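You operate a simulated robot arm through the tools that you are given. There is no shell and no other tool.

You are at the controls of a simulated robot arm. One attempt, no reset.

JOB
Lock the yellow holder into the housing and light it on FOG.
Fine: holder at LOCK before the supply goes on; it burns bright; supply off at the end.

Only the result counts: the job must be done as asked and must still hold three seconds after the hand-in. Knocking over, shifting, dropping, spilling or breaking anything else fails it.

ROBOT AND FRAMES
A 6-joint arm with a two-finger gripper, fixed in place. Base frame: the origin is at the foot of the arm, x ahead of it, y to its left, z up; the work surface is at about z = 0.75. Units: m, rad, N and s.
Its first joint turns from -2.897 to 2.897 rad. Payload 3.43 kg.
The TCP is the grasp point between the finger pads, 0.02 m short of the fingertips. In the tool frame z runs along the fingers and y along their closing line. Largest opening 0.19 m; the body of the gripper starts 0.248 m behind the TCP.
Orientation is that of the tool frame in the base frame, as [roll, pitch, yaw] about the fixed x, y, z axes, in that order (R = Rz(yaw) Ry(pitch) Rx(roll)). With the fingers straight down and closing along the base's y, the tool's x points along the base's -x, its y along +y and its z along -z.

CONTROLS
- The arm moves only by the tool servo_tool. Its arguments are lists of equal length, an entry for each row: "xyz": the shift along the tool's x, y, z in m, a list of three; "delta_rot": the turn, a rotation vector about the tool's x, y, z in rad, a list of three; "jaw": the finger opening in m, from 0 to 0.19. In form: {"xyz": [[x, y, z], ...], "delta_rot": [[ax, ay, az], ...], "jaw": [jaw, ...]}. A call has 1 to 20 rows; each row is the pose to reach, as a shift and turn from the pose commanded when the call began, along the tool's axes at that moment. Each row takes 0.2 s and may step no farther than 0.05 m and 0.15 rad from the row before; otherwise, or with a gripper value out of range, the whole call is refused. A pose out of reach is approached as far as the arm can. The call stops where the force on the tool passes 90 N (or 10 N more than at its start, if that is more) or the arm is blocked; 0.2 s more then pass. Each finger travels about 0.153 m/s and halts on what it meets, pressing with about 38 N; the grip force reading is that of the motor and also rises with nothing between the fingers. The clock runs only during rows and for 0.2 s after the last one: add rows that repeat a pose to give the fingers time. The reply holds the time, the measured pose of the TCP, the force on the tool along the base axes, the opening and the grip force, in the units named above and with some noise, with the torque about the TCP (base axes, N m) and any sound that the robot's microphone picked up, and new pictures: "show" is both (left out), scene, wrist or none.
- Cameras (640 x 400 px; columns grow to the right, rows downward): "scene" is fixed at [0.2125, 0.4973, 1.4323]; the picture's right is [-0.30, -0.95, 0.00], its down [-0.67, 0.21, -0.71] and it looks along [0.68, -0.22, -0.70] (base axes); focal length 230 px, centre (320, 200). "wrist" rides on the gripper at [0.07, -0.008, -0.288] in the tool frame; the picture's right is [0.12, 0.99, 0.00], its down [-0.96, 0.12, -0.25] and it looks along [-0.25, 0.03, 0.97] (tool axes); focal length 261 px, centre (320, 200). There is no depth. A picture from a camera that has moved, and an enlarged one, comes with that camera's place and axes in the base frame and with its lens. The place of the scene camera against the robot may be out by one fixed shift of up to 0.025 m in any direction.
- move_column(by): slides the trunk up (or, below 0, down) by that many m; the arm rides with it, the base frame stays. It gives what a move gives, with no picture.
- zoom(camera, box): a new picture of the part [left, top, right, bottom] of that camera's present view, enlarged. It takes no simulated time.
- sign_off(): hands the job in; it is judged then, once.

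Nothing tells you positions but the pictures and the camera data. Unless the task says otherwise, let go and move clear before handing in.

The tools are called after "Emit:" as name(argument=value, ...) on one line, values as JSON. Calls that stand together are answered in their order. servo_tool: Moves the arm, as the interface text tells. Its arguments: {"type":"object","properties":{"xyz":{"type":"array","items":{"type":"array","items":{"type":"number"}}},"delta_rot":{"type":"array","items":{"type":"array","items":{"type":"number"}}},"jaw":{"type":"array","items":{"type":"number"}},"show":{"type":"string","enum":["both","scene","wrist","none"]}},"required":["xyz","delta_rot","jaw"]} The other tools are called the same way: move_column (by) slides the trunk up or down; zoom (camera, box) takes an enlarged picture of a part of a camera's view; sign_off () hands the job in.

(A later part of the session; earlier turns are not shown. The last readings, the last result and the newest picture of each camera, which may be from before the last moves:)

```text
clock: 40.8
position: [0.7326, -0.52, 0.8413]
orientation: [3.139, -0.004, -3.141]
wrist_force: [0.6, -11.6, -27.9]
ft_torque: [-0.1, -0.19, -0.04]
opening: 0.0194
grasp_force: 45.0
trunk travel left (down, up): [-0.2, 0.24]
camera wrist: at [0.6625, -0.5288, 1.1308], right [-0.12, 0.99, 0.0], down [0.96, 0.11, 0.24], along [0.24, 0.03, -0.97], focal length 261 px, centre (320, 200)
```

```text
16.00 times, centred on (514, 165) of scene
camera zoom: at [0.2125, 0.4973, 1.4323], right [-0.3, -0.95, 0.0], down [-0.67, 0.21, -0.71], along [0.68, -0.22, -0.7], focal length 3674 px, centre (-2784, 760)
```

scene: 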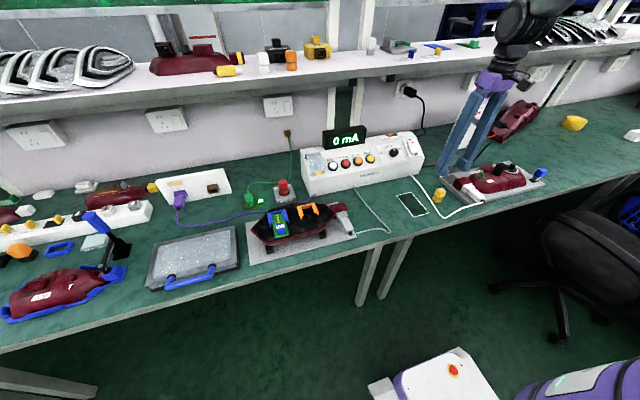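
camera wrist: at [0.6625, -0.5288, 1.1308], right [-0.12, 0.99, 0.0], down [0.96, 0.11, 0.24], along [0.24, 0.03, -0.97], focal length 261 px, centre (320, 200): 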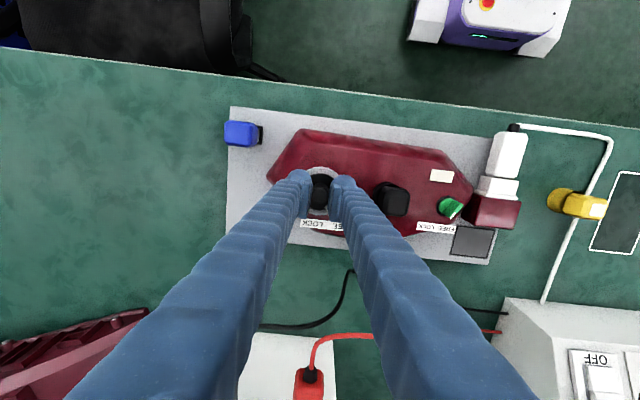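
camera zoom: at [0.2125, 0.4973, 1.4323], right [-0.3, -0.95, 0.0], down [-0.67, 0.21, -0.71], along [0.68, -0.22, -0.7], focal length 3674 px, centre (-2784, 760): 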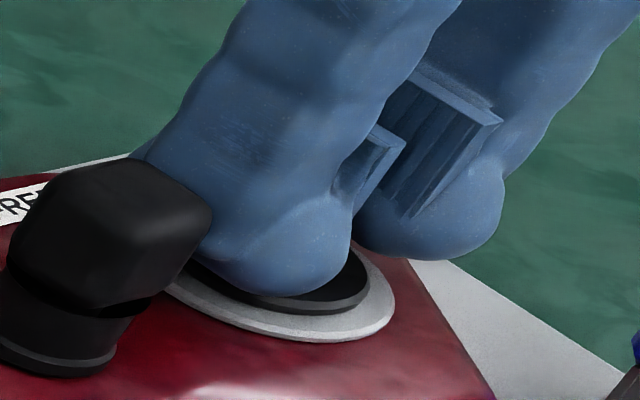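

The black stub does not lift at all, so it is a fixed rotor in the ring, not a cap. I'll release it, and compare with how the red fuse holder and the black holder sit on their sockets.

Emit:
servo_tool(xyz=[[0, 0, 0.003], [0, 0, 0.003], [0, 0, 0.003], [0, 0, -0.03], [0, 0, -0.07], [0, 0, -0.1], [0, 0, -0.1]], delta_rot=[[0, 0, 0], [0, 0, 0], [0, 0, 0], [0, 0, 0], [0, 0, 0], [0, 0, 0], [0, 0, 0]], jaw=[0.02, 0.045, 0.055, 0.055, 0.055, 0.055, 0.055], show="wrist")

Emit:
zoom(camera="scene", box=[240, 170, 304, 210])

Emit:
zoom(camera="scene", box=[488, 155, 536, 185])

Emit:
zoom(camera="scene", box=[465, 155, 505, 185])

```text
clock: 42.4
position: [0.7353, -0.5212, 0.9445]
orientation: [3.14, -0.001, -3.141]
wrist_force: [-0.5, 1.1, -0.1]
ft_torque: [-0.06, 0.0, 0.01]
opening: 0.0547
grasp_force: 0.1
trunk travel left (down, up): [-0.2, 0.24]
camera wrist: at [0.6646, -0.5289, 1.2332], right [-0.12, 0.99, 0.0], down [0.96, 0.12, 0.25], along [0.24, 0.03, -0.97], focal length 261 px, centre (320, 200)
```

wrist: 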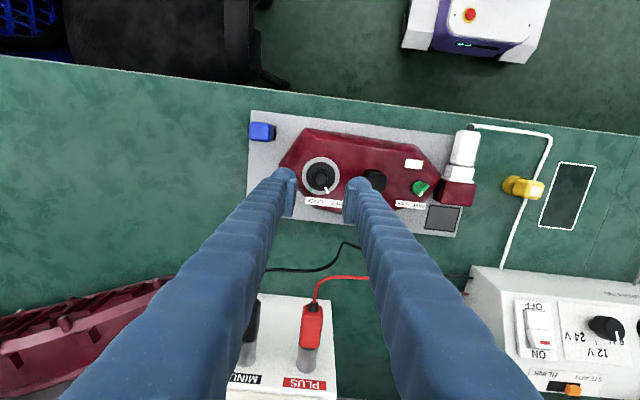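

```text
10.00 times, centred on (272, 190) of scene
camera zoom: at [0.2125, 0.4973, 1.4323], right [-0.3, -0.95, 0.0], down [-0.67, 0.21, -0.71], along [0.68, -0.22, -0.7], focal length 2296 px, centre (800, 300)
```

zoom: 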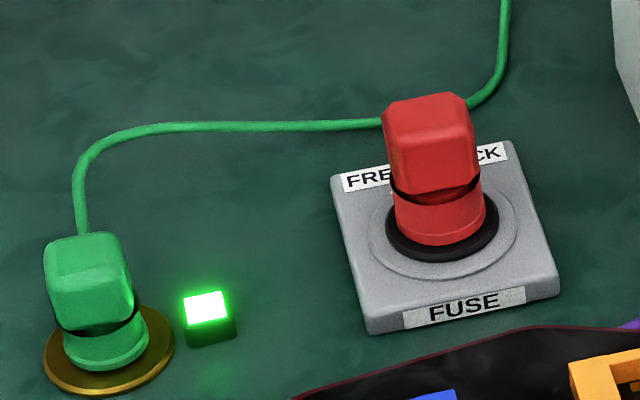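

```text
13.33 times, centred on (512, 170) of scene
camera zoom: at [0.2125, 0.4973, 1.4323], right [-0.3, -0.95, 0.0], down [-0.67, 0.21, -0.71], along [0.68, -0.22, -0.7], focal length 3062 px, centre (-2240, 600)
```

zoom: 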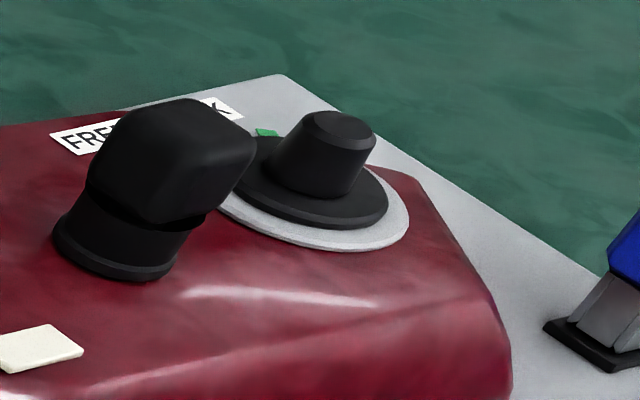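

```text
13.33 times, centred on (485, 170) of scene
camera zoom: at [0.2125, 0.4973, 1.4323], right [-0.3, -0.95, 0.0], down [-0.67, 0.21, -0.71], along [0.68, -0.22, -0.7], focal length 3062 px, centre (-1880, 600)
```

zoom: 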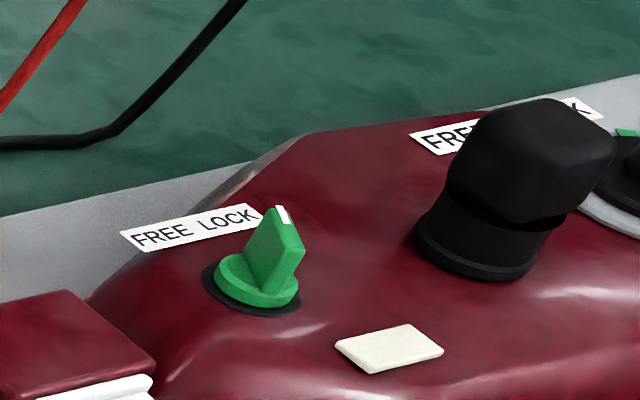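

The red fuse holder shows how a holder should sit: sleeve right down on the black disc, with the stub hidden. So the yellow holder belongs on this stub but stopped early; I'll inspect the stub for a key or slot.

Emit:
zoom(camera="wrist", box=[304, 160, 336, 200])

Emit:
zoom(camera="wrist", box=[498, 165, 554, 205])

Emit:
zoom(camera="scene", box=[504, 155, 528, 175])

Emit:
zoom(camera="scene", box=[270, 174, 298, 200])

```text
10.00 times, centred on (320, 180) of wrist
camera zoom: at [0.6646, -0.5289, 1.2332], right [-0.12, 0.99, 0.0], down [0.96, 0.12, 0.25], along [0.24, 0.03, -0.97], focal length 2606 px, centre (320, 400)
```

zoom: 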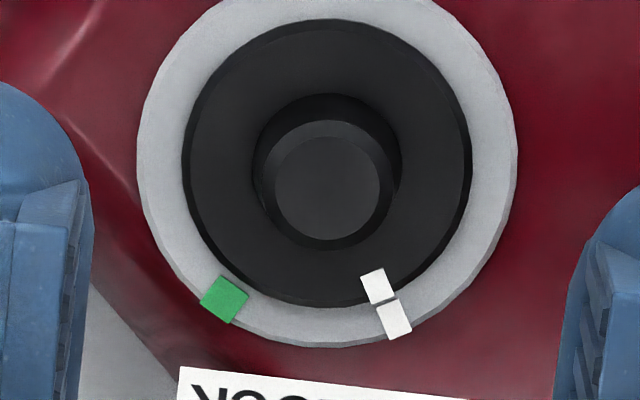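

```text
10.00 times, centred on (526, 185) of wrist
camera zoom: at [0.6646, -0.5289, 1.2332], right [-0.12, 0.99, 0.0], down [0.96, 0.12, 0.25], along [0.24, 0.03, -0.97], focal length 2606 px, centre (-1740, 350)
```

zoom: 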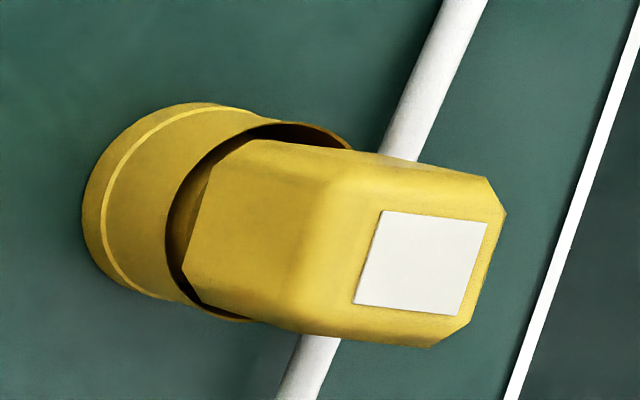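

```text
16.00 times, centred on (516, 165) of scene
camera zoom: at [0.2125, 0.4973, 1.4323], right [-0.3, -0.95, 0.0], down [-0.67, 0.21, -0.71], along [0.68, -0.22, -0.7], focal length 3674 px, centre (-2816, 760)
```

zoom: 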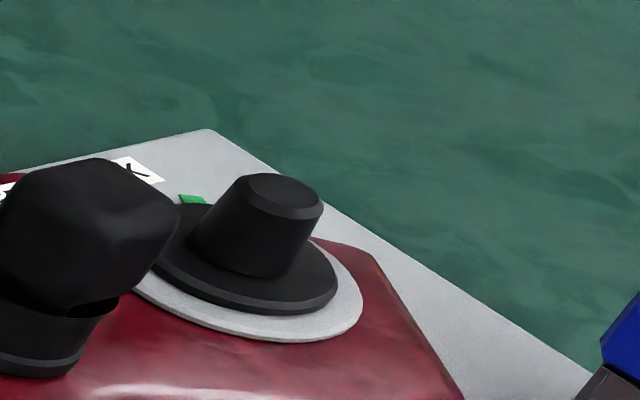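

```text
15.38 times, centred on (284, 187) of scene
camera zoom: at [0.2125, 0.4973, 1.4323], right [-0.3, -0.95, 0.0], down [-0.67, 0.21, -0.71], along [0.68, -0.22, -0.7], focal length 3533 px, centre (874, 400)
```

zoom: 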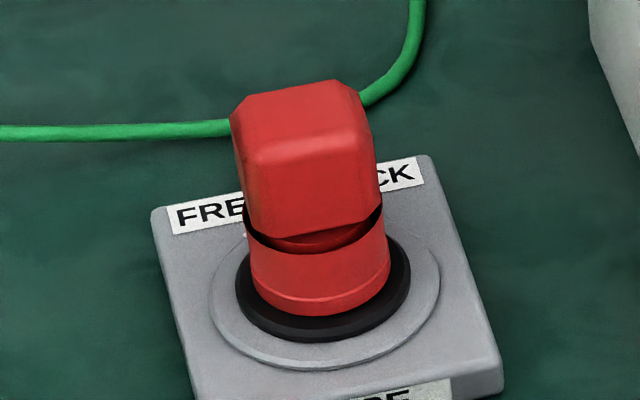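

The stub is smooth, but a seated holder (the red fuse) shares the same socket type, so I'll fly the camera over to the fuse to see how a fitted holder's block is turned relative to its FREE/LOCK marks. I'll also check the console on the way.

Emit:
servo_tool(xyz=[[0, 0.02, -0.04], [-0.002, 0.05, -0.07], [-0.004, 0.095, -0.09], [-0.006, 0.144, -0.1], [-0.008, 0.193, -0.105], [-0.01, 0.242, -0.105], [-0.012, 0.291, -0.105], [-0.014, 0.34, -0.105], [-0.016, 0.389, -0.105], [-0.018, 0.438, -0.105], [-0.02, 0.487, -0.105], [-0.022, 0.536, -0.105], [-0.024, 0.585, -0.105], [-0.026, 0.634, -0.105], [-0.028, 0.683, -0.105], [-0.03, 0.732, -0.105], [-0.032, 0.78, -0.105], [-0.034, 0.828, -0.105], [-0.036, 0.876, -0.105], [-0.036, 0.876, -0.105]], delta_rot=[[0, 0, 0], [0, 0, 0], [0, 0, 0], [0, 0, 0], [0, 0, 0], [0, 0, 0], [0, 0, 0], [0, 0, 0], [0, 0, 0], [0, 0, 0], [0, 0, 0], [0, 0, 0], [0, 0, 0], [0, 0, 0], [0, 0, 0], [0, 0, 0], [0, 0, 0], [0, 0, 0], [0, 0, 0], [0, 0, 0]], jaw=[0.1, 0.15, 0.19, 0.19, 0.19, 0.19, 0.19, 0.19, 0.19, 0.19, 0.19, 0.19, 0.19, 0.19, 0.19, 0.19, 0.19, 0.19, 0.19, 0.19], show="wrist")

```text
clock: 46.6
position: [0.768, 0.3569, 1.0514]
orientation: [3.142, -0.001, -3.14]
wrist_force: [-0.9, 0.4, -0.4]
ft_torque: [-0.15, -0.01, -0.02]
opening: 0.1899
grasp_force: 0.1
trunk travel left (down, up): [-0.2, 0.24]
camera wrist: at [0.6975, 0.3501, 1.3405], right [-0.12, 0.99, 0.0], down [0.96, 0.12, 0.25], along [0.24, 0.03, -0.97], focal length 261 px, centre (320, 200)
```

wrist: 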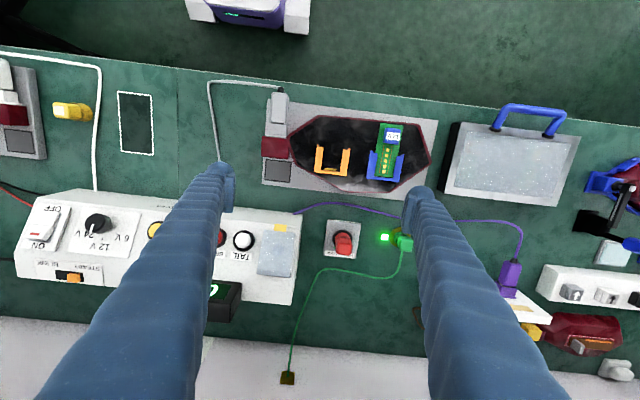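

Emit:
zoom(camera="wrist", box=[316, 212, 372, 264])

Emit:
zoom(camera="wrist", box=[10, 180, 310, 300])

Emit:
zoom(camera="wrist", box=[370, 220, 420, 255])

Emit:
zoom(camera="wrist", box=[260, 80, 440, 200])

Emit:
zoom(camera="wrist", box=[240, 215, 310, 285])

```text
7.69 times, centred on (344, 238) of wrist
camera zoom: at [0.6975, 0.3501, 1.3405], right [-0.12, 0.99, 0.0], down [0.96, 0.12, 0.25], along [0.24, 0.03, -0.97], focal length 2005 px, centre (135, -92)
```

zoom: 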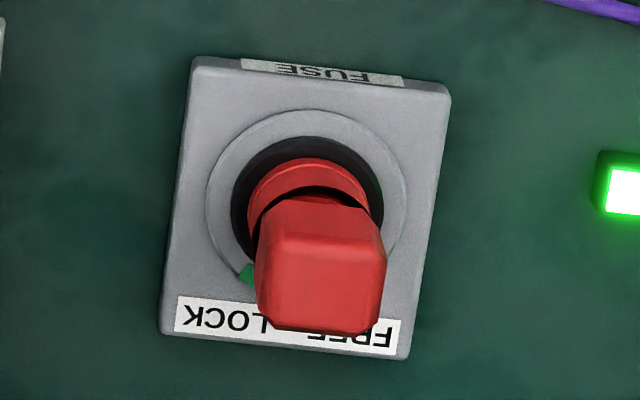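

```text
2.13 times, centred on (160, 240) of wrist
camera zoom: at [0.6975, 0.3501, 1.3405], right [-0.12, 0.99, 0.0], down [0.96, 0.12, 0.25], along [0.24, 0.03, -0.97], focal length 556 px, centre (661, 115)
```

zoom: 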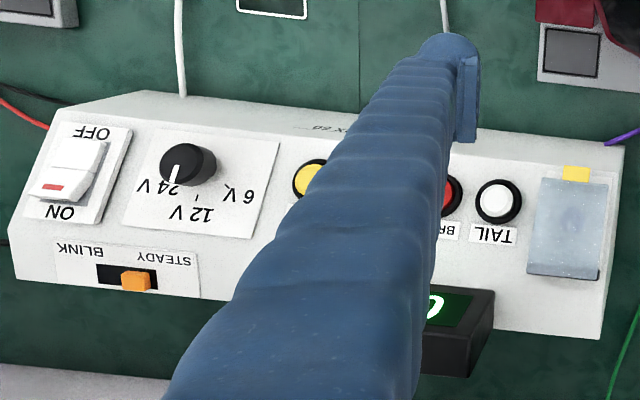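

```text
11.43 times, centred on (395, 238) of wrist
camera zoom: at [0.6975, 0.3501, 1.3405], right [-0.12, 0.99, 0.0], down [0.96, 0.12, 0.25], along [0.24, 0.03, -0.97], focal length 2979 px, centre (-537, -229)
```

zoom: 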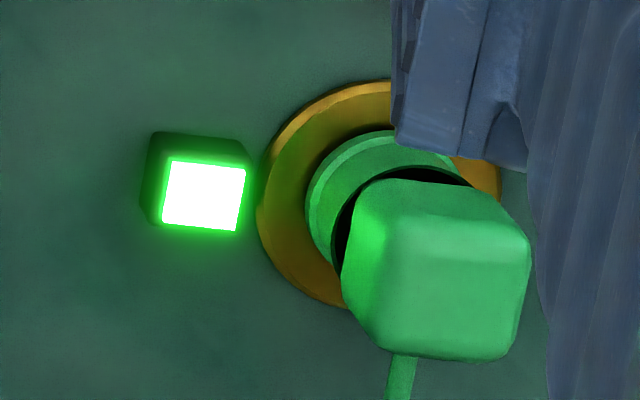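

```text
3.33 times, centred on (350, 140) of wrist
camera zoom: at [0.6975, 0.3501, 1.3405], right [-0.12, 0.99, 0.0], down [0.96, 0.12, 0.25], along [0.24, 0.03, -0.97], focal length 869 px, centre (220, 400)
```

zoom: 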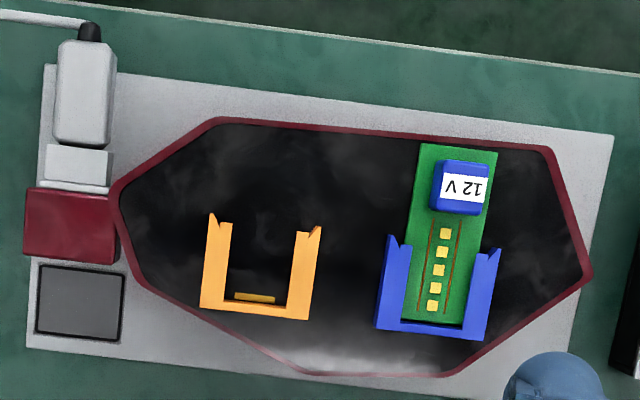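

```text
5.71 times, centred on (275, 250) of wrist
camera zoom: at [0.6975, 0.3501, 1.3405], right [-0.12, 0.99, 0.0], down [0.96, 0.12, 0.25], along [0.24, 0.03, -0.97], focal length 1489 px, centre (577, -86)
```

zoom: 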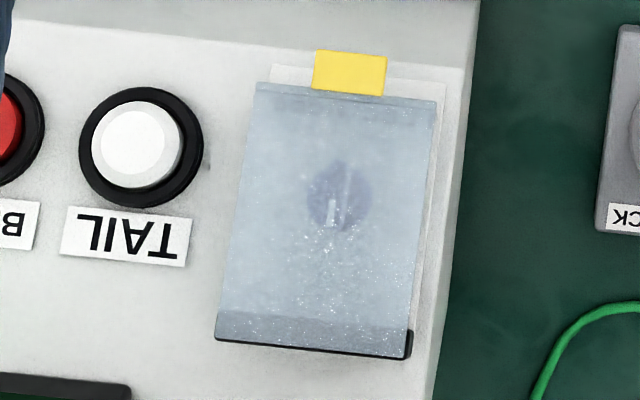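

The fuse's marks are partly hidden by its block. I'll shift the camera sideways with the jaws closed to see whether the fuse's tick is at FREE or LOCK, which tells me how a holder's block is turned at each.

Emit:
servo_tool(xyz=[[0, -0.045, 0], [0, -0.09, 0], [0, -0.135, 0], [0, -0.18, 0], [0, -0.225, 0], [0, -0.27, 0], [0, -0.3, 0], [0, -0.3, 0]], delta_rot=[[0, 0, 0], [0, 0, 0], [0, 0, 0], [0, 0, 0], [0, 0, 0], [0, 0, 0], [0, 0, 0], [0, 0, 0]], jaw=[0.13, 0.08, 0.03, 0.0, 0.0, 0.0, 0.0, 0.0], show="wrist")

Emit:
zoom(camera="wrist", box=[430, 200, 510, 280])

```text
clock: 48.4
position: [0.7685, 0.0556, 1.0497]
orientation: [-3.141, -0.002, 3.142]
wrist_force: [0.4, 0.3, 0.8]
ft_torque: [0.1, 0.01, 0.0]
opening: 0.0
grasp_force: 34.5
trunk travel left (down, up): [-0.2, 0.24]
camera wrist: at [0.699, 0.0469, 1.3376], right [-0.12, 0.99, 0.0], down [0.96, 0.12, 0.25], along [0.24, 0.03, -0.97], focal length 261 px, centre (320, 200)
```

wrist: 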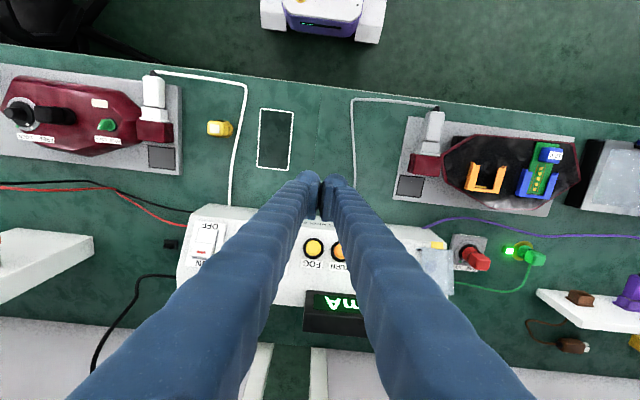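

```text
5.00 times, centred on (470, 240) of wrist
camera zoom: at [0.699, 0.0469, 1.3376], right [-0.12, 0.99, 0.0], down [0.96, 0.12, 0.25], along [0.24, 0.03, -0.97], focal length 1303 px, centre (-430, 0)
```

zoom: 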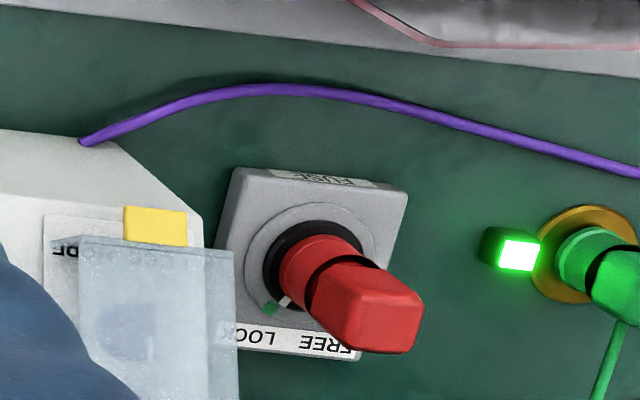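

Emit:
zoom(camera="wrist", box=[448, 235, 480, 262])

Emit:
zoom(camera="wrist", box=[410, 230, 460, 300])

Emit:
zoom(camera="wrist", box=[0, 80, 130, 160])

```text
14.81 times, centred on (464, 248) of wrist
camera zoom: at [0.699, 0.0469, 1.3376], right [-0.12, 0.99, 0.0], down [0.96, 0.12, 0.25], along [0.24, 0.03, -0.97], focal length 3861 px, centre (-1813, -518)
```

zoom: 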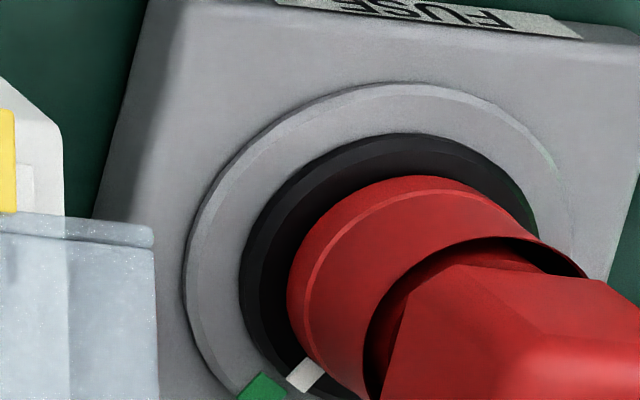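

```text
5.71 times, centred on (435, 265) of wrist
camera zoom: at [0.699, 0.0469, 1.3376], right [-0.12, 0.99, 0.0], down [0.96, 0.12, 0.25], along [0.24, 0.03, -0.97], focal length 1489 px, centre (-337, -171)
```

zoom: 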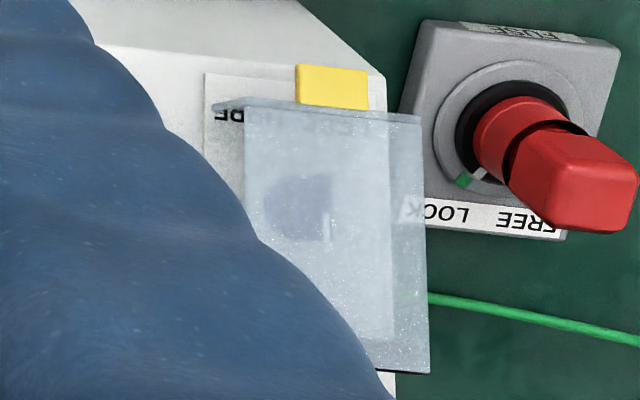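

```text
4.92 times, centred on (65, 120) of wrist
camera zoom: at [0.699, 0.0469, 1.3376], right [-0.12, 0.99, 0.0], down [0.96, 0.12, 0.25], along [0.24, 0.03, -0.97], focal length 1283 px, centre (1575, 594)
```

zoom: 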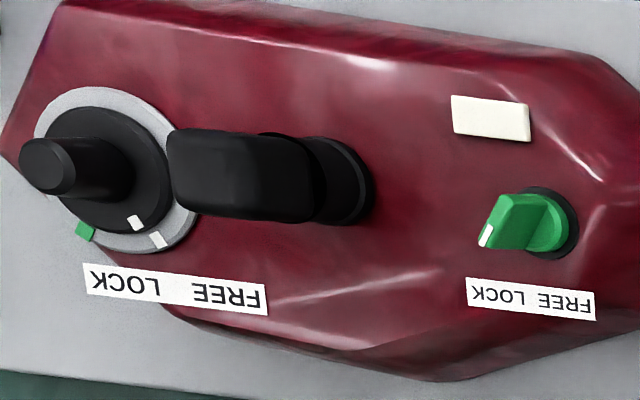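

The fuse's white tick is next to the green mark, so it is at LOCK, and its block is square to the label there; the marks are 60 degrees apart. So the yellow holder must go on with its block turned +60 degrees (at FREE) and end square at LOCK. I'll fetch the yellow holder again.

Emit:
servo_tool(xyz=[[0.0, -0.03, 0.0], [0.01, -0.07, 0.01], [0.02, -0.11, 0.03], [0.03, -0.15, 0.055], [0.04, -0.19, 0.08], [0.053, -0.215, 0.11], [0.053, -0.215, 0.15], [0.053, -0.215, 0.17], [0.053, -0.215, 0.17]], delta_rot=[[0, 0, 0], [0, 0, 0], [0, 0, 0], [0, 0, 0], [0, 0, 0], [0, 0, 0], [0, 0, 0], [0, 0, 0], [0, 0, 0]], jaw=[0.03, 0.06, 0.08, 0.08, 0.08, 0.08, 0.08, 0.08, 0.08], show="wrist")

Emit:
zoom(camera="wrist", box=[260, 150, 380, 225])

```text
clock: 50.4
position: [0.7148, -0.158, 0.8798]
orientation: [-3.141, 0.001, 3.141]
wrist_force: [-0.4, -0.5, 0.3]
ft_torque: [0.04, -0.02, 0.04]
opening: 0.08
grasp_force: 0.1
trunk travel left (down, up): [-0.2, 0.24]
camera wrist: at [0.6442, -0.1667, 1.168], right [-0.12, 0.99, 0.0], down [0.96, 0.12, 0.25], along [0.25, 0.03, -0.97], focal length 261 px, centre (320, 200)
```

wrist: 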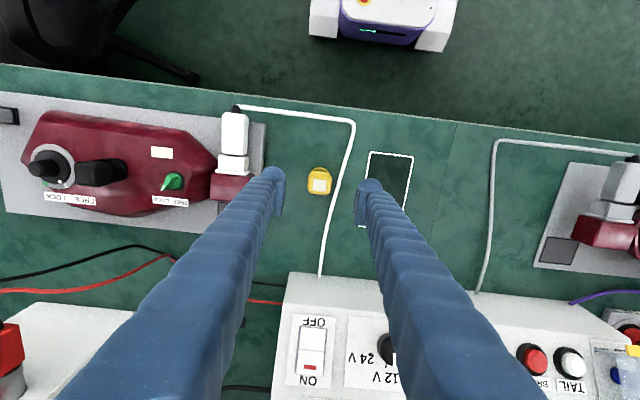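

```text
5.33 times, centred on (320, 188) of wrist
camera zoom: at [0.6442, -0.1667, 1.168], right [-0.12, 0.99, 0.0], down [0.96, 0.12, 0.25], along [0.25, 0.03, -0.97], focal length 1390 px, centre (320, 267)
```

zoom: 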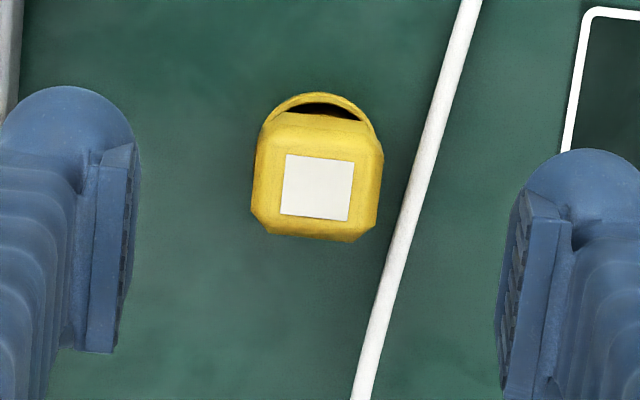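

The holder is well placed between the fingers. I'll shift 1.5 mm forward, descend, and close on the block.

Emit:
servo_tool(xyz=[[-0.0015, 0, 0.03], [-0.0015, 0, 0.06], [-0.0015, 0, 0.079], [-0.0015, 0, 0.079], [-0.0015, 0, 0.079], [-0.0015, 0, 0.079], [-0.0015, 0, 0.079]], delta_rot=[[0, 0, 0], [0, 0, 0], [0, 0, 0], [0, 0, 0], [0, 0, 0], [0, 0, 0], [0, 0, 0]], jaw=[0.08, 0.08, 0.08, 0.05, 0.02, 0.02, 0.02], show="wrist")

Emit:
zoom(camera="wrist", box=[260, 150, 380, 225])

```text
clock: 52.0
position: [0.7169, -0.1596, 0.8008]
orientation: [-3.141, 0.0, -3.141]
wrist_force: [-0.2, -1.5, 2.7]
ft_torque: [-0.04, 0.03, 0.05]
opening: 0.0322
grasp_force: 38.1
trunk travel left (down, up): [-0.2, 0.24]
camera wrist: at [0.6468, -0.1664, 1.0895], right [-0.12, 0.99, 0.0], down [0.96, 0.12, 0.25], along [0.24, 0.03, -0.97], focal length 261 px, centre (320, 200)
```

wrist: 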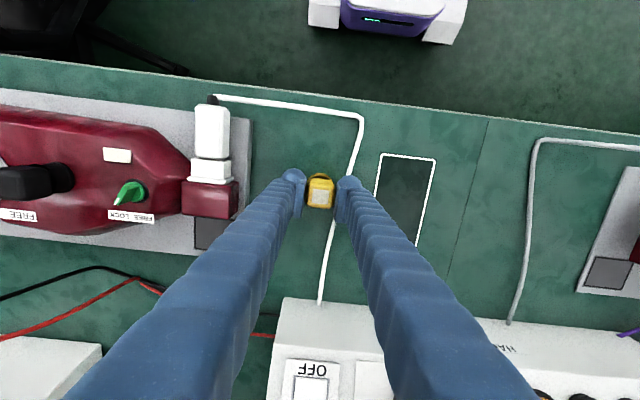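

```text
5.33 times, centred on (320, 188) of wrist
camera zoom: at [0.6468, -0.1664, 1.0895], right [-0.12, 0.99, 0.0], down [0.96, 0.12, 0.25], along [0.24, 0.03, -0.97], focal length 1390 px, centre (320, 267)
```

zoom: 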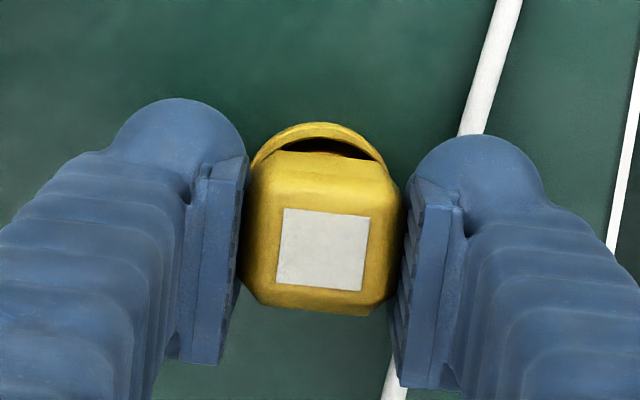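

The grip is centred. I'll lift and carry it over the ring at moderate speed.

Emit:
servo_tool(xyz=[[0, 0, -0.01], [0, 0, -0.04], [0, 0, -0.08], [0, -0.01, -0.12], [-0.001, -0.035, -0.135], [-0.003, -0.065, -0.14], [-0.005, -0.1, -0.14], [-0.006, -0.135, -0.14], [-0.008, -0.17, -0.14], [-0.009, -0.205, -0.14], [-0.011, -0.24, -0.14], [-0.012, -0.275, -0.14], [-0.014, -0.31, -0.14], [-0.015, -0.34, -0.14], [-0.0155, -0.361, -0.14], [-0.0155, -0.361, -0.14]], delta_rot=[[0, 0, 0], [0, 0, 0], [0, 0, 0], [0, 0, 0], [0, 0, 0], [0, 0, 0], [0, 0, 0], [0, 0, 0], [0, 0, 0], [0, 0, 0], [0, 0, 0], [0, 0, 0], [0, 0, 0], [0, 0, 0], [0, 0, 0], [0, 0, 0]], jaw=[0.02, 0.02, 0.02, 0.02, 0.02, 0.02, 0.02, 0.02, 0.02, 0.02, 0.02, 0.02, 0.02, 0.02, 0.02, 0.02], show="none")

Emit:
servo_tool(xyz=[[0, 0, 0], [0, 0, 0], [0, 0, 0], [0, 0, 0], [0, 0, 0], [0, 0, 0], [0, 0, 0], [0, 0, 0], [0, 0, 0]], delta_rot=[[0, 0, -0.13], [0, 0, -0.26], [0, 0, -0.39], [0, 0, -0.52], [0, 0, -0.65], [0, 0, -0.78], [0, 0, -0.91], [0, 0, -1.047], [0, 0, -1.047]], jaw=[0.02, 0.02, 0.02, 0.02, 0.02, 0.02, 0.02, 0.02, 0.02], show="both")

Emit:
zoom(camera="wrist", box=[260, 140, 380, 215])

```text
clock: 55.4
position: [0.7365, -0.5201, 0.9413]
orientation: [-3.141, -0.002, -3.142]
wrist_force: [0.6, -0.6, -0.3]
ft_torque: [0.04, 0.01, 0.0]
opening: 0.0322
grasp_force: 37.7
trunk travel left (down, up): [-0.2, 0.24]
```

```text
clock: 57.4
position: [0.7334, -0.5208, 0.9401]
orientation: [3.139, 0.0, -2.095]
wrist_force: [0.2, -0.4, -0.6]
ft_torque: [0.01, 0.0, 0.01]
opening: 0.0323
grasp_force: 37.6
trunk travel left (down, up): [-0.2, 0.24]
camera wrist: at [0.7058, -0.5847, 1.2298], right [-0.92, 0.39, 0.0], down [0.38, 0.89, 0.25], along [0.1, 0.23, -0.97], focal length 261 px, centre (320, 200)
```

scene: 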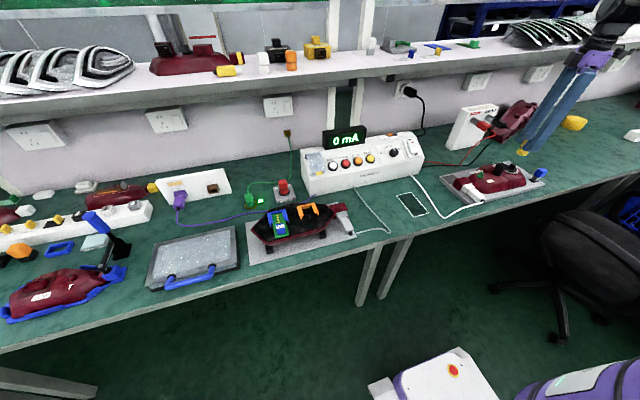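
wrist: 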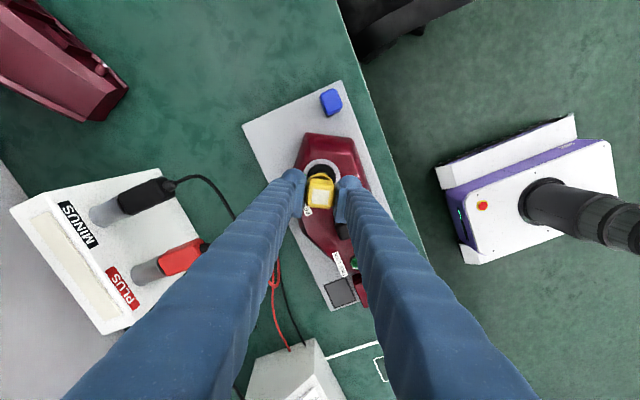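

```text
5.33 times, centred on (320, 178) of wrist
camera zoom: at [0.7058, -0.5847, 1.2298], right [-0.92, 0.39, 0.0], down [0.38, 0.89, 0.25], along [0.1, 0.23, -0.97], focal length 1390 px, centre (320, 320)
```

zoom: 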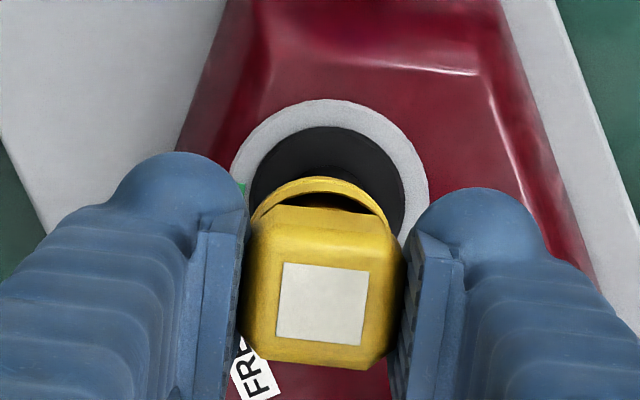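

The wrist reached +60 degrees. I'll zoom tighter to measure the ring centre relative to the holder before lowering.

Emit:
zoom(camera="wrist", box=[296, 150, 348, 190])

Emit:
zoom(camera="scene", box=[496, 140, 544, 180])

```text
10.00 times, centred on (322, 170) of wrist
camera zoom: at [0.7058, -0.5847, 1.2298], right [-0.92, 0.39, 0.0], down [0.38, 0.89, 0.25], along [0.1, 0.23, -0.97], focal length 2606 px, centre (300, 500)
```

zoom: 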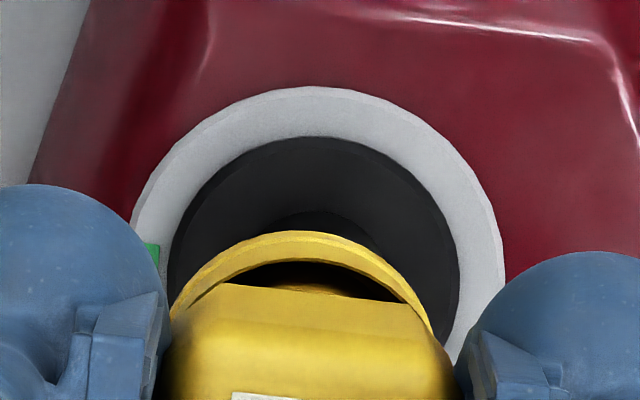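

```text
10.00 times, centred on (520, 160) of scene
camera zoom: at [0.2125, 0.4973, 1.4323], right [-0.3, -0.95, 0.0], down [-0.67, 0.21, -0.71], along [0.68, -0.22, -0.7], focal length 2296 px, centre (-1680, 600)
```

zoom: 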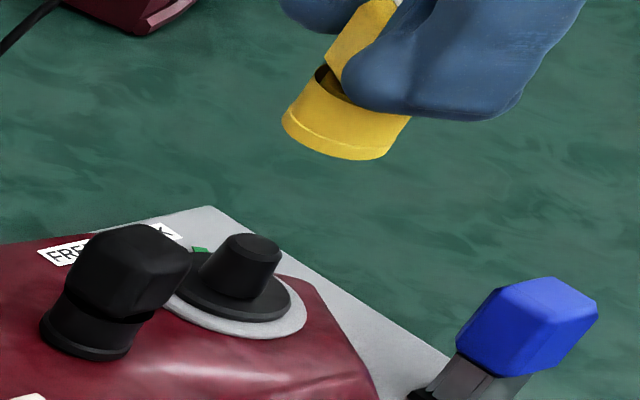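

The disc centre lies about 2 mm to the tool's +y side; I'll correct that and lower to just before the height where it stuck last time.

Emit:
servo_tool(xyz=[[0, 0.002, 0], [0, 0.002, 0.02], [0, 0.002, 0.04], [0, 0.002, 0.055], [0, 0.002, 0.06], [0, 0.002, 0.06]], delta_rot=[[0, 0, 0], [0, 0, 0], [0, 0, 0], [0, 0, 0], [0, 0, 0], [0, 0, 0]], jaw=[0.02, 0.02, 0.02, 0.02, 0.02, 0.02], show="both")

Emit:
zoom(camera="wrist", box=[280, 150, 360, 215])

Emit:
zoom(camera="scene", box=[496, 145, 536, 175])

```text
clock: 58.8
position: [0.7312, -0.52, 0.8819]
orientation: [3.14, 0.001, -2.094]
wrist_force: [0.1, 0.2, -0.2]
ft_torque: [-0.02, 0.0, 0.02]
opening: 0.0321
grasp_force: 38.0
trunk travel left (down, up): [-0.2, 0.24]
camera wrist: at [0.703, -0.5838, 1.1698], right [-0.92, 0.39, 0.0], down [0.38, 0.89, 0.25], along [0.1, 0.23, -0.97], focal length 261 px, centre (320, 200)
```

scene: 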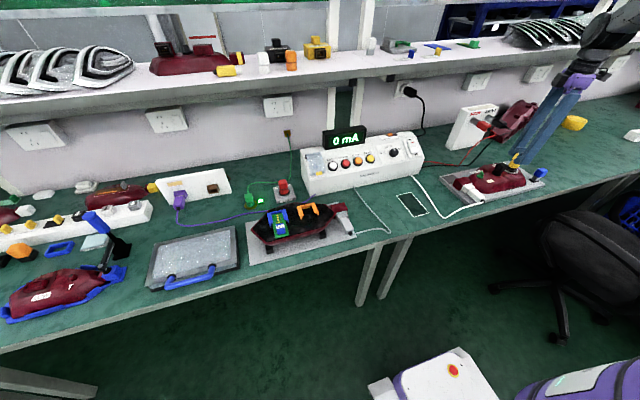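
wrist: 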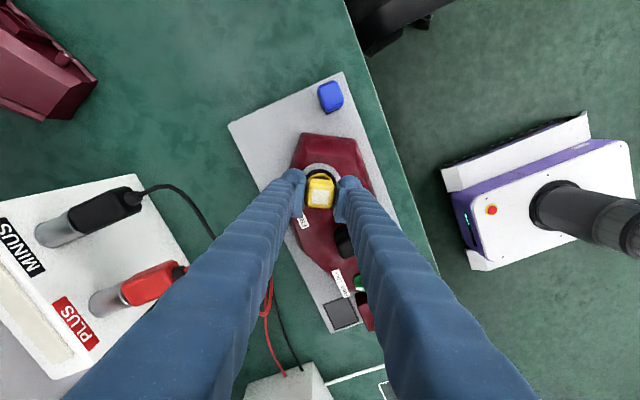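

```text
6.15 times, centred on (320, 182) of wrist
camera zoom: at [0.703, -0.5838, 1.1698], right [-0.92, 0.39, 0.0], down [0.38, 0.89, 0.25], along [0.1, 0.23, -0.97], focal length 1604 px, centre (320, 308)
```

zoom: 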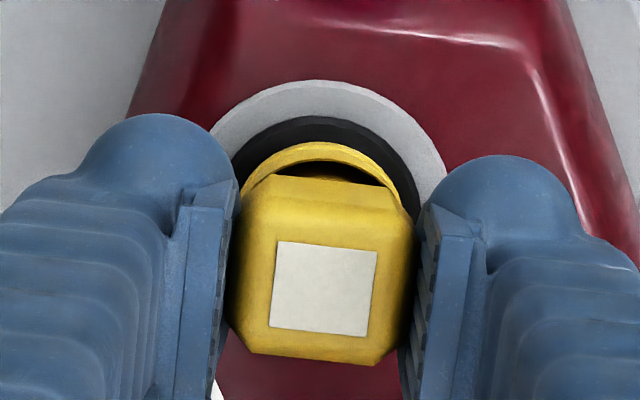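

```text
13.33 times, centred on (516, 160) of scene
camera zoom: at [0.2125, 0.4973, 1.4323], right [-0.3, -0.95, 0.0], down [-0.67, 0.21, -0.71], along [0.68, -0.22, -0.7], focal length 3062 px, centre (-2293, 733)
```

zoom: 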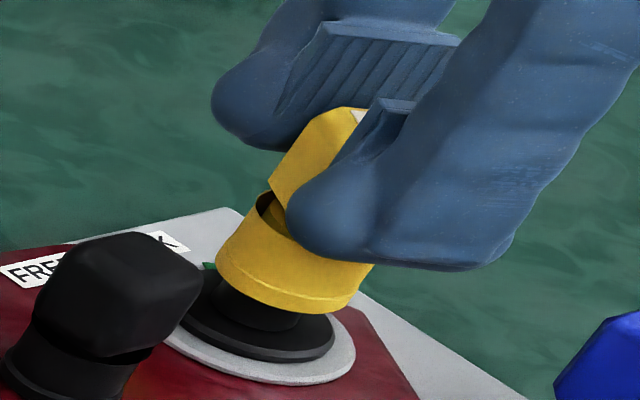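

The sleeve is around the stub top with no contact yet. I'll lower slowly past the earlier sticking height.

Emit:
servo_tool(xyz=[[0, 0, 0.003], [0, 0, 0.006], [0, 0, 0.009], [0, 0, 0.009]], delta_rot=[[0, 0, 0], [0, 0, 0], [0, 0, 0], [0, 0, 0]], jaw=[0.02, 0.02, 0.02, 0.02], show="none")

Emit:
zoom(camera="scene", box=[496, 145, 536, 175])

```text
clock: 59.8
position: [0.7327, -0.5192, 0.8723]
orientation: [3.141, 0.001, -2.095]
wrist_force: [-0.9, -1.5, 7.1]
ft_torque: [-0.07, 0.01, -0.01]
opening: 0.0322
grasp_force: 38.1
trunk travel left (down, up): [-0.2, 0.24]
```

```text
13.33 times, centred on (516, 160) of scene
camera zoom: at [0.2125, 0.4973, 1.4323], right [-0.3, -0.95, 0.0], down [-0.67, 0.21, -0.71], along [0.68, -0.22, -0.7], focal length 3062 px, centre (-2293, 733)
```

zoom: 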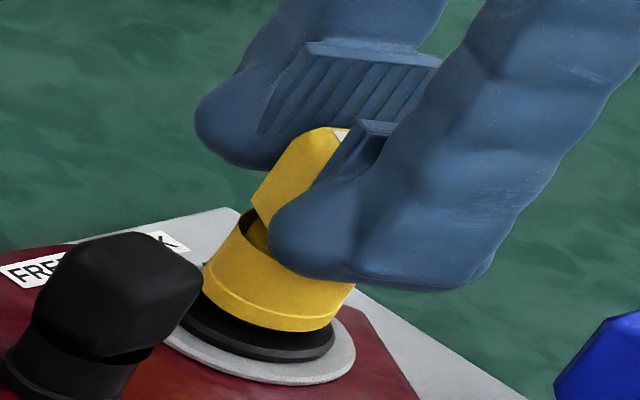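

Emit:
servo_tool(xyz=[[0, 0, 0.002], [0, 0, 0.004], [0, 0, 0.004]], delta_rot=[[0, 0, 0], [0, 0, 0], [0, 0, 0]], jaw=[0.02, 0.02, 0.02], show="none")

Emit:
zoom(camera="scene", box=[496, 145, 536, 175])

Emit:
zoom(camera="wrist", box=[280, 150, 360, 215])

```text
clock: 60.6
position: [0.731, -0.519, 0.8724]
orientation: [-3.135, -0.002, -2.095]
wrist_force: [4.2, -3.4, 38.3]
ft_torque: [-0.06, -0.08, 0.0]
opening: 0.0324
grasp_force: 38.0
trunk travel left (down, up): [-0.2, 0.24]
```

```text
13.33 times, centred on (516, 160) of scene
camera zoom: at [0.2125, 0.4973, 1.4323], right [-0.3, -0.95, 0.0], down [-0.67, 0.21, -0.71], along [0.68, -0.22, -0.7], focal length 3062 px, centre (-2293, 733)
```

zoom: 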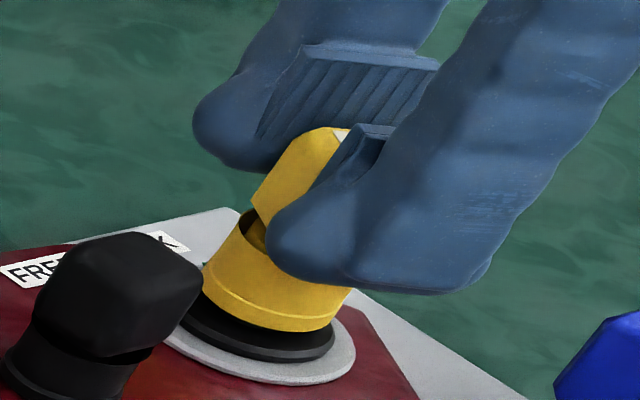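

```text
6.15 times, centred on (320, 182) of wrist
camera zoom: at [0.7024, -0.583, 1.1607], right [-0.92, 0.39, -0.01], down [0.38, 0.89, 0.25], along [0.1, 0.22, -0.97], focal length 1604 px, centre (320, 308)
```

zoom: 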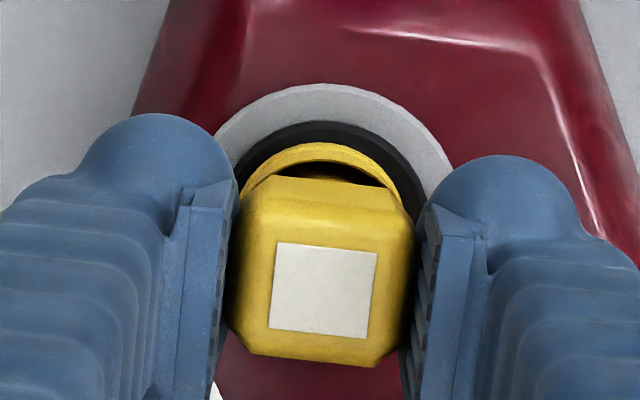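

It stops again near the same height with about 38 N. I'll zoom in closely to judge whether the sleeve lip is actually resting on the disc now.

Emit:
zoom(camera="scene", box=[504, 158, 528, 174])

Emit:
zoom(camera="wrist", box=[300, 160, 340, 190])

```text
16.00 times, centred on (516, 166) of scene
camera zoom: at [0.2125, 0.4973, 1.4323], right [-0.3, -0.95, 0.0], down [-0.67, 0.21, -0.71], along [0.68, -0.22, -0.7], focal length 3674 px, centre (-2816, 744)
```

zoom: 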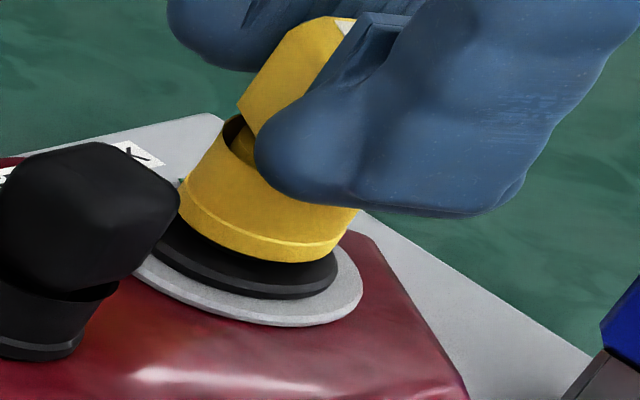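

```text
13.33 times, centred on (320, 175) of wrist
camera zoom: at [0.7024, -0.583, 1.1607], right [-0.92, 0.39, -0.01], down [0.38, 0.89, 0.25], along [0.1, 0.22, -0.97], focal length 3475 px, centre (320, 533)
```

zoom: 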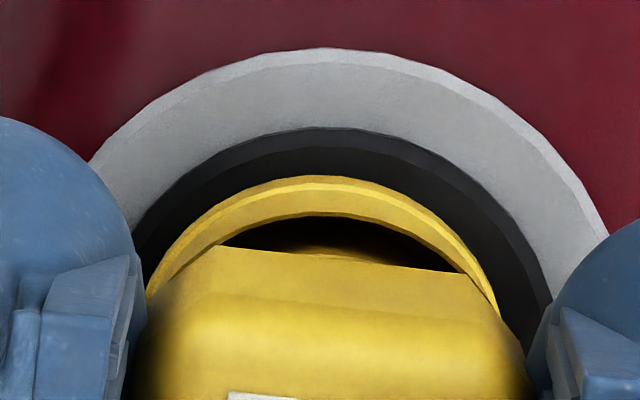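

The contact is now central (stub top against the bore end) and firm. I'll ease the push and try a small turn toward LOCK, watching the torque and the disc's tick.

Emit:
servo_tool(xyz=[[0, 0, -0.002], [0, 0, -0.002], [0, 0, -0.002], [0, 0, -0.002], [0, 0, -0.002]], delta_rot=[[0, 0, 0], [0, 0, 0.1], [0, 0, 0.2], [0, 0, 0.3], [0, 0, 0.3]], jaw=[0.02, 0.02, 0.02, 0.02, 0.02], show="wrist")

Emit:
zoom(camera="wrist", box=[280, 150, 360, 215])

Emit:
zoom(camera="scene", box=[496, 150, 536, 175])

```text
clock: 61.8
position: [0.7313, -0.519, 0.8706]
orientation: [-3.139, 0.001, -2.397]
wrist_force: [15.9, -10.8, 27.0]
ft_torque: [-0.22, -0.4, 0.04]
opening: 0.0324
grasp_force: 38.0
trunk travel left (down, up): [-0.2, 0.24]
camera wrist: at [0.6853, -0.5724, 1.1601], right [-0.76, 0.65, 0.0], down [0.63, 0.74, 0.25], along [0.16, 0.19, -0.97], focal length 261 px, centre (320, 200)
```

wrist: 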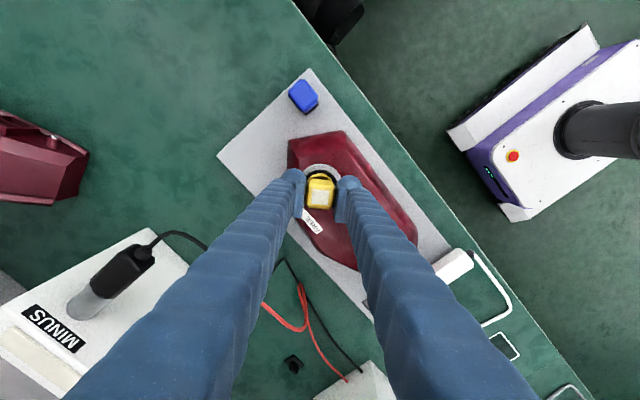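

```text
6.15 times, centred on (320, 182) of wrist
camera zoom: at [0.6853, -0.5724, 1.1601], right [-0.76, 0.65, 0.0], down [0.63, 0.74, 0.25], along [0.16, 0.19, -0.97], focal length 1604 px, centre (320, 308)
```

zoom: 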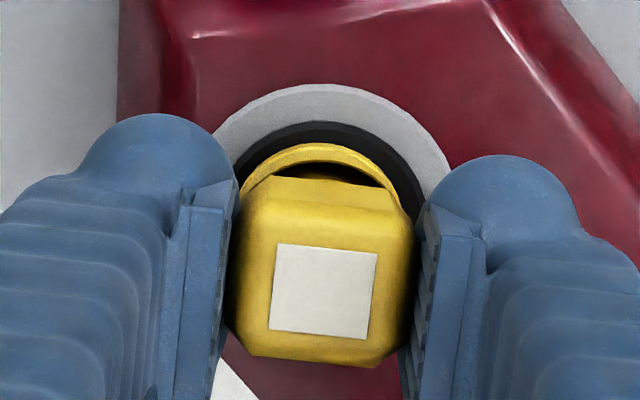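

```text
16.00 times, centred on (516, 162) of scene
camera zoom: at [0.2125, 0.4973, 1.4323], right [-0.3, -0.95, 0.0], down [-0.67, 0.21, -0.71], along [0.68, -0.22, -0.7], focal length 3674 px, centre (-2816, 800)
```

zoom: 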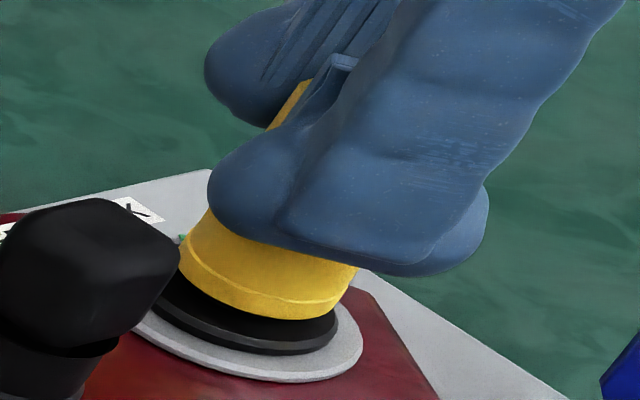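

The contact pattern is unclear, so I'll let the holder rest on the stub, back off, and inspect the seat and the disc's tick from above and the side.

Emit:
servo_tool(xyz=[[0, 0, -0.002], [0, 0, -0.002], [0, 0, -0.002], [0, 0, -0.002], [0, 0, -0.02], [0, 0, -0.06], [0, 0, -0.1], [0, 0, -0.1]], delta_rot=[[0, 0, 0], [0, 0, 0], [0, 0, 0], [0, 0, 0], [0, 0, 0], [0, 0, 0], [0, 0, 0], [0, 0, 0]], jaw=[0.02, 0.04, 0.055, 0.055, 0.055, 0.055, 0.055, 0.055], show="both")

Emit:
zoom(camera="wrist", box=[280, 145, 360, 200])

Emit:
zoom(camera="scene", box=[500, 150, 532, 175])

```text
clock: 63.6
position: [0.7335, -0.5172, 0.9695]
orientation: [3.14, -0.002, -2.394]
wrist_force: [0.6, -0.3, -0.7]
ft_torque: [-0.06, 0.04, 0.01]
opening: 0.0547
grasp_force: 0.1
trunk travel left (down, up): [-0.2, 0.24]
camera wrist: at [0.6875, -0.5712, 1.2581], right [-0.76, 0.65, 0.0], down [0.63, 0.74, 0.25], along [0.16, 0.19, -0.97], focal length 261 px, centre (320, 200)
```

scene: 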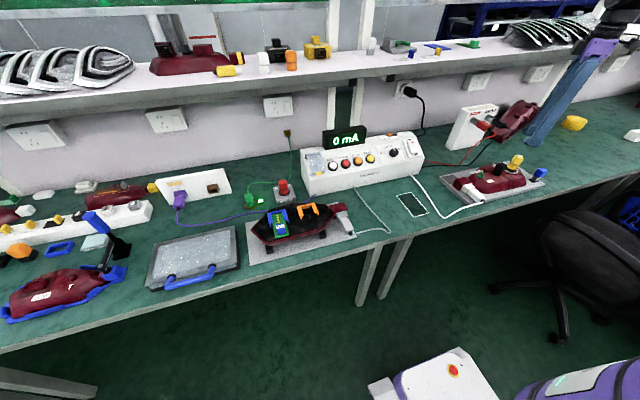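
wrist: 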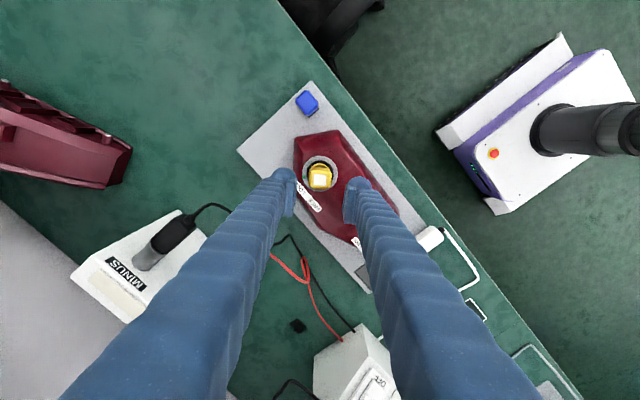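

```text
7.27 times, centred on (320, 172) of wrist
camera zoom: at [0.6875, -0.5712, 1.2581], right [-0.76, 0.65, 0.0], down [0.63, 0.74, 0.25], along [0.16, 0.19, -0.97], focal length 1896 px, centre (320, 400)
```

zoom: 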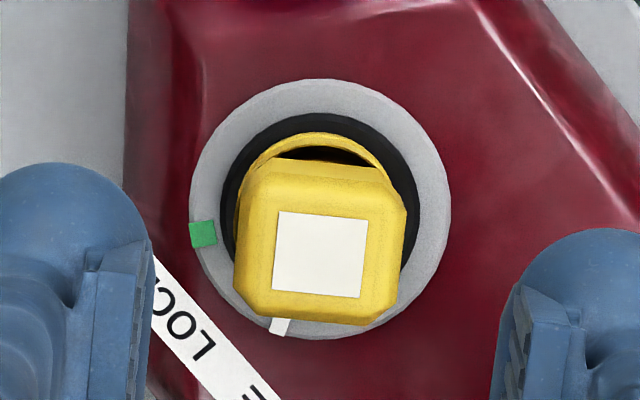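

```text
16.00 times, centred on (516, 162) of scene
camera zoom: at [0.2125, 0.4973, 1.4323], right [-0.3, -0.95, 0.0], down [-0.67, 0.21, -0.71], along [0.68, -0.22, -0.7], focal length 3674 px, centre (-2816, 800)
```

zoom: 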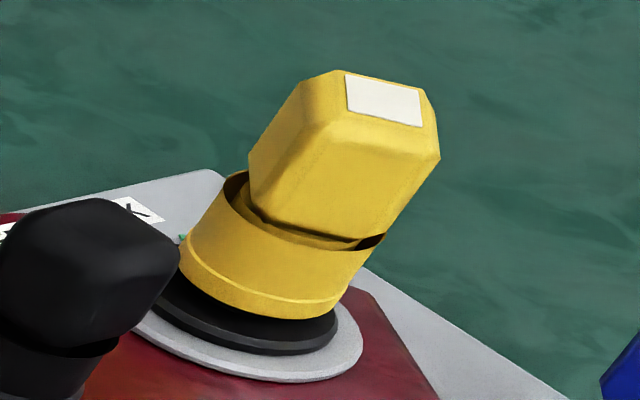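

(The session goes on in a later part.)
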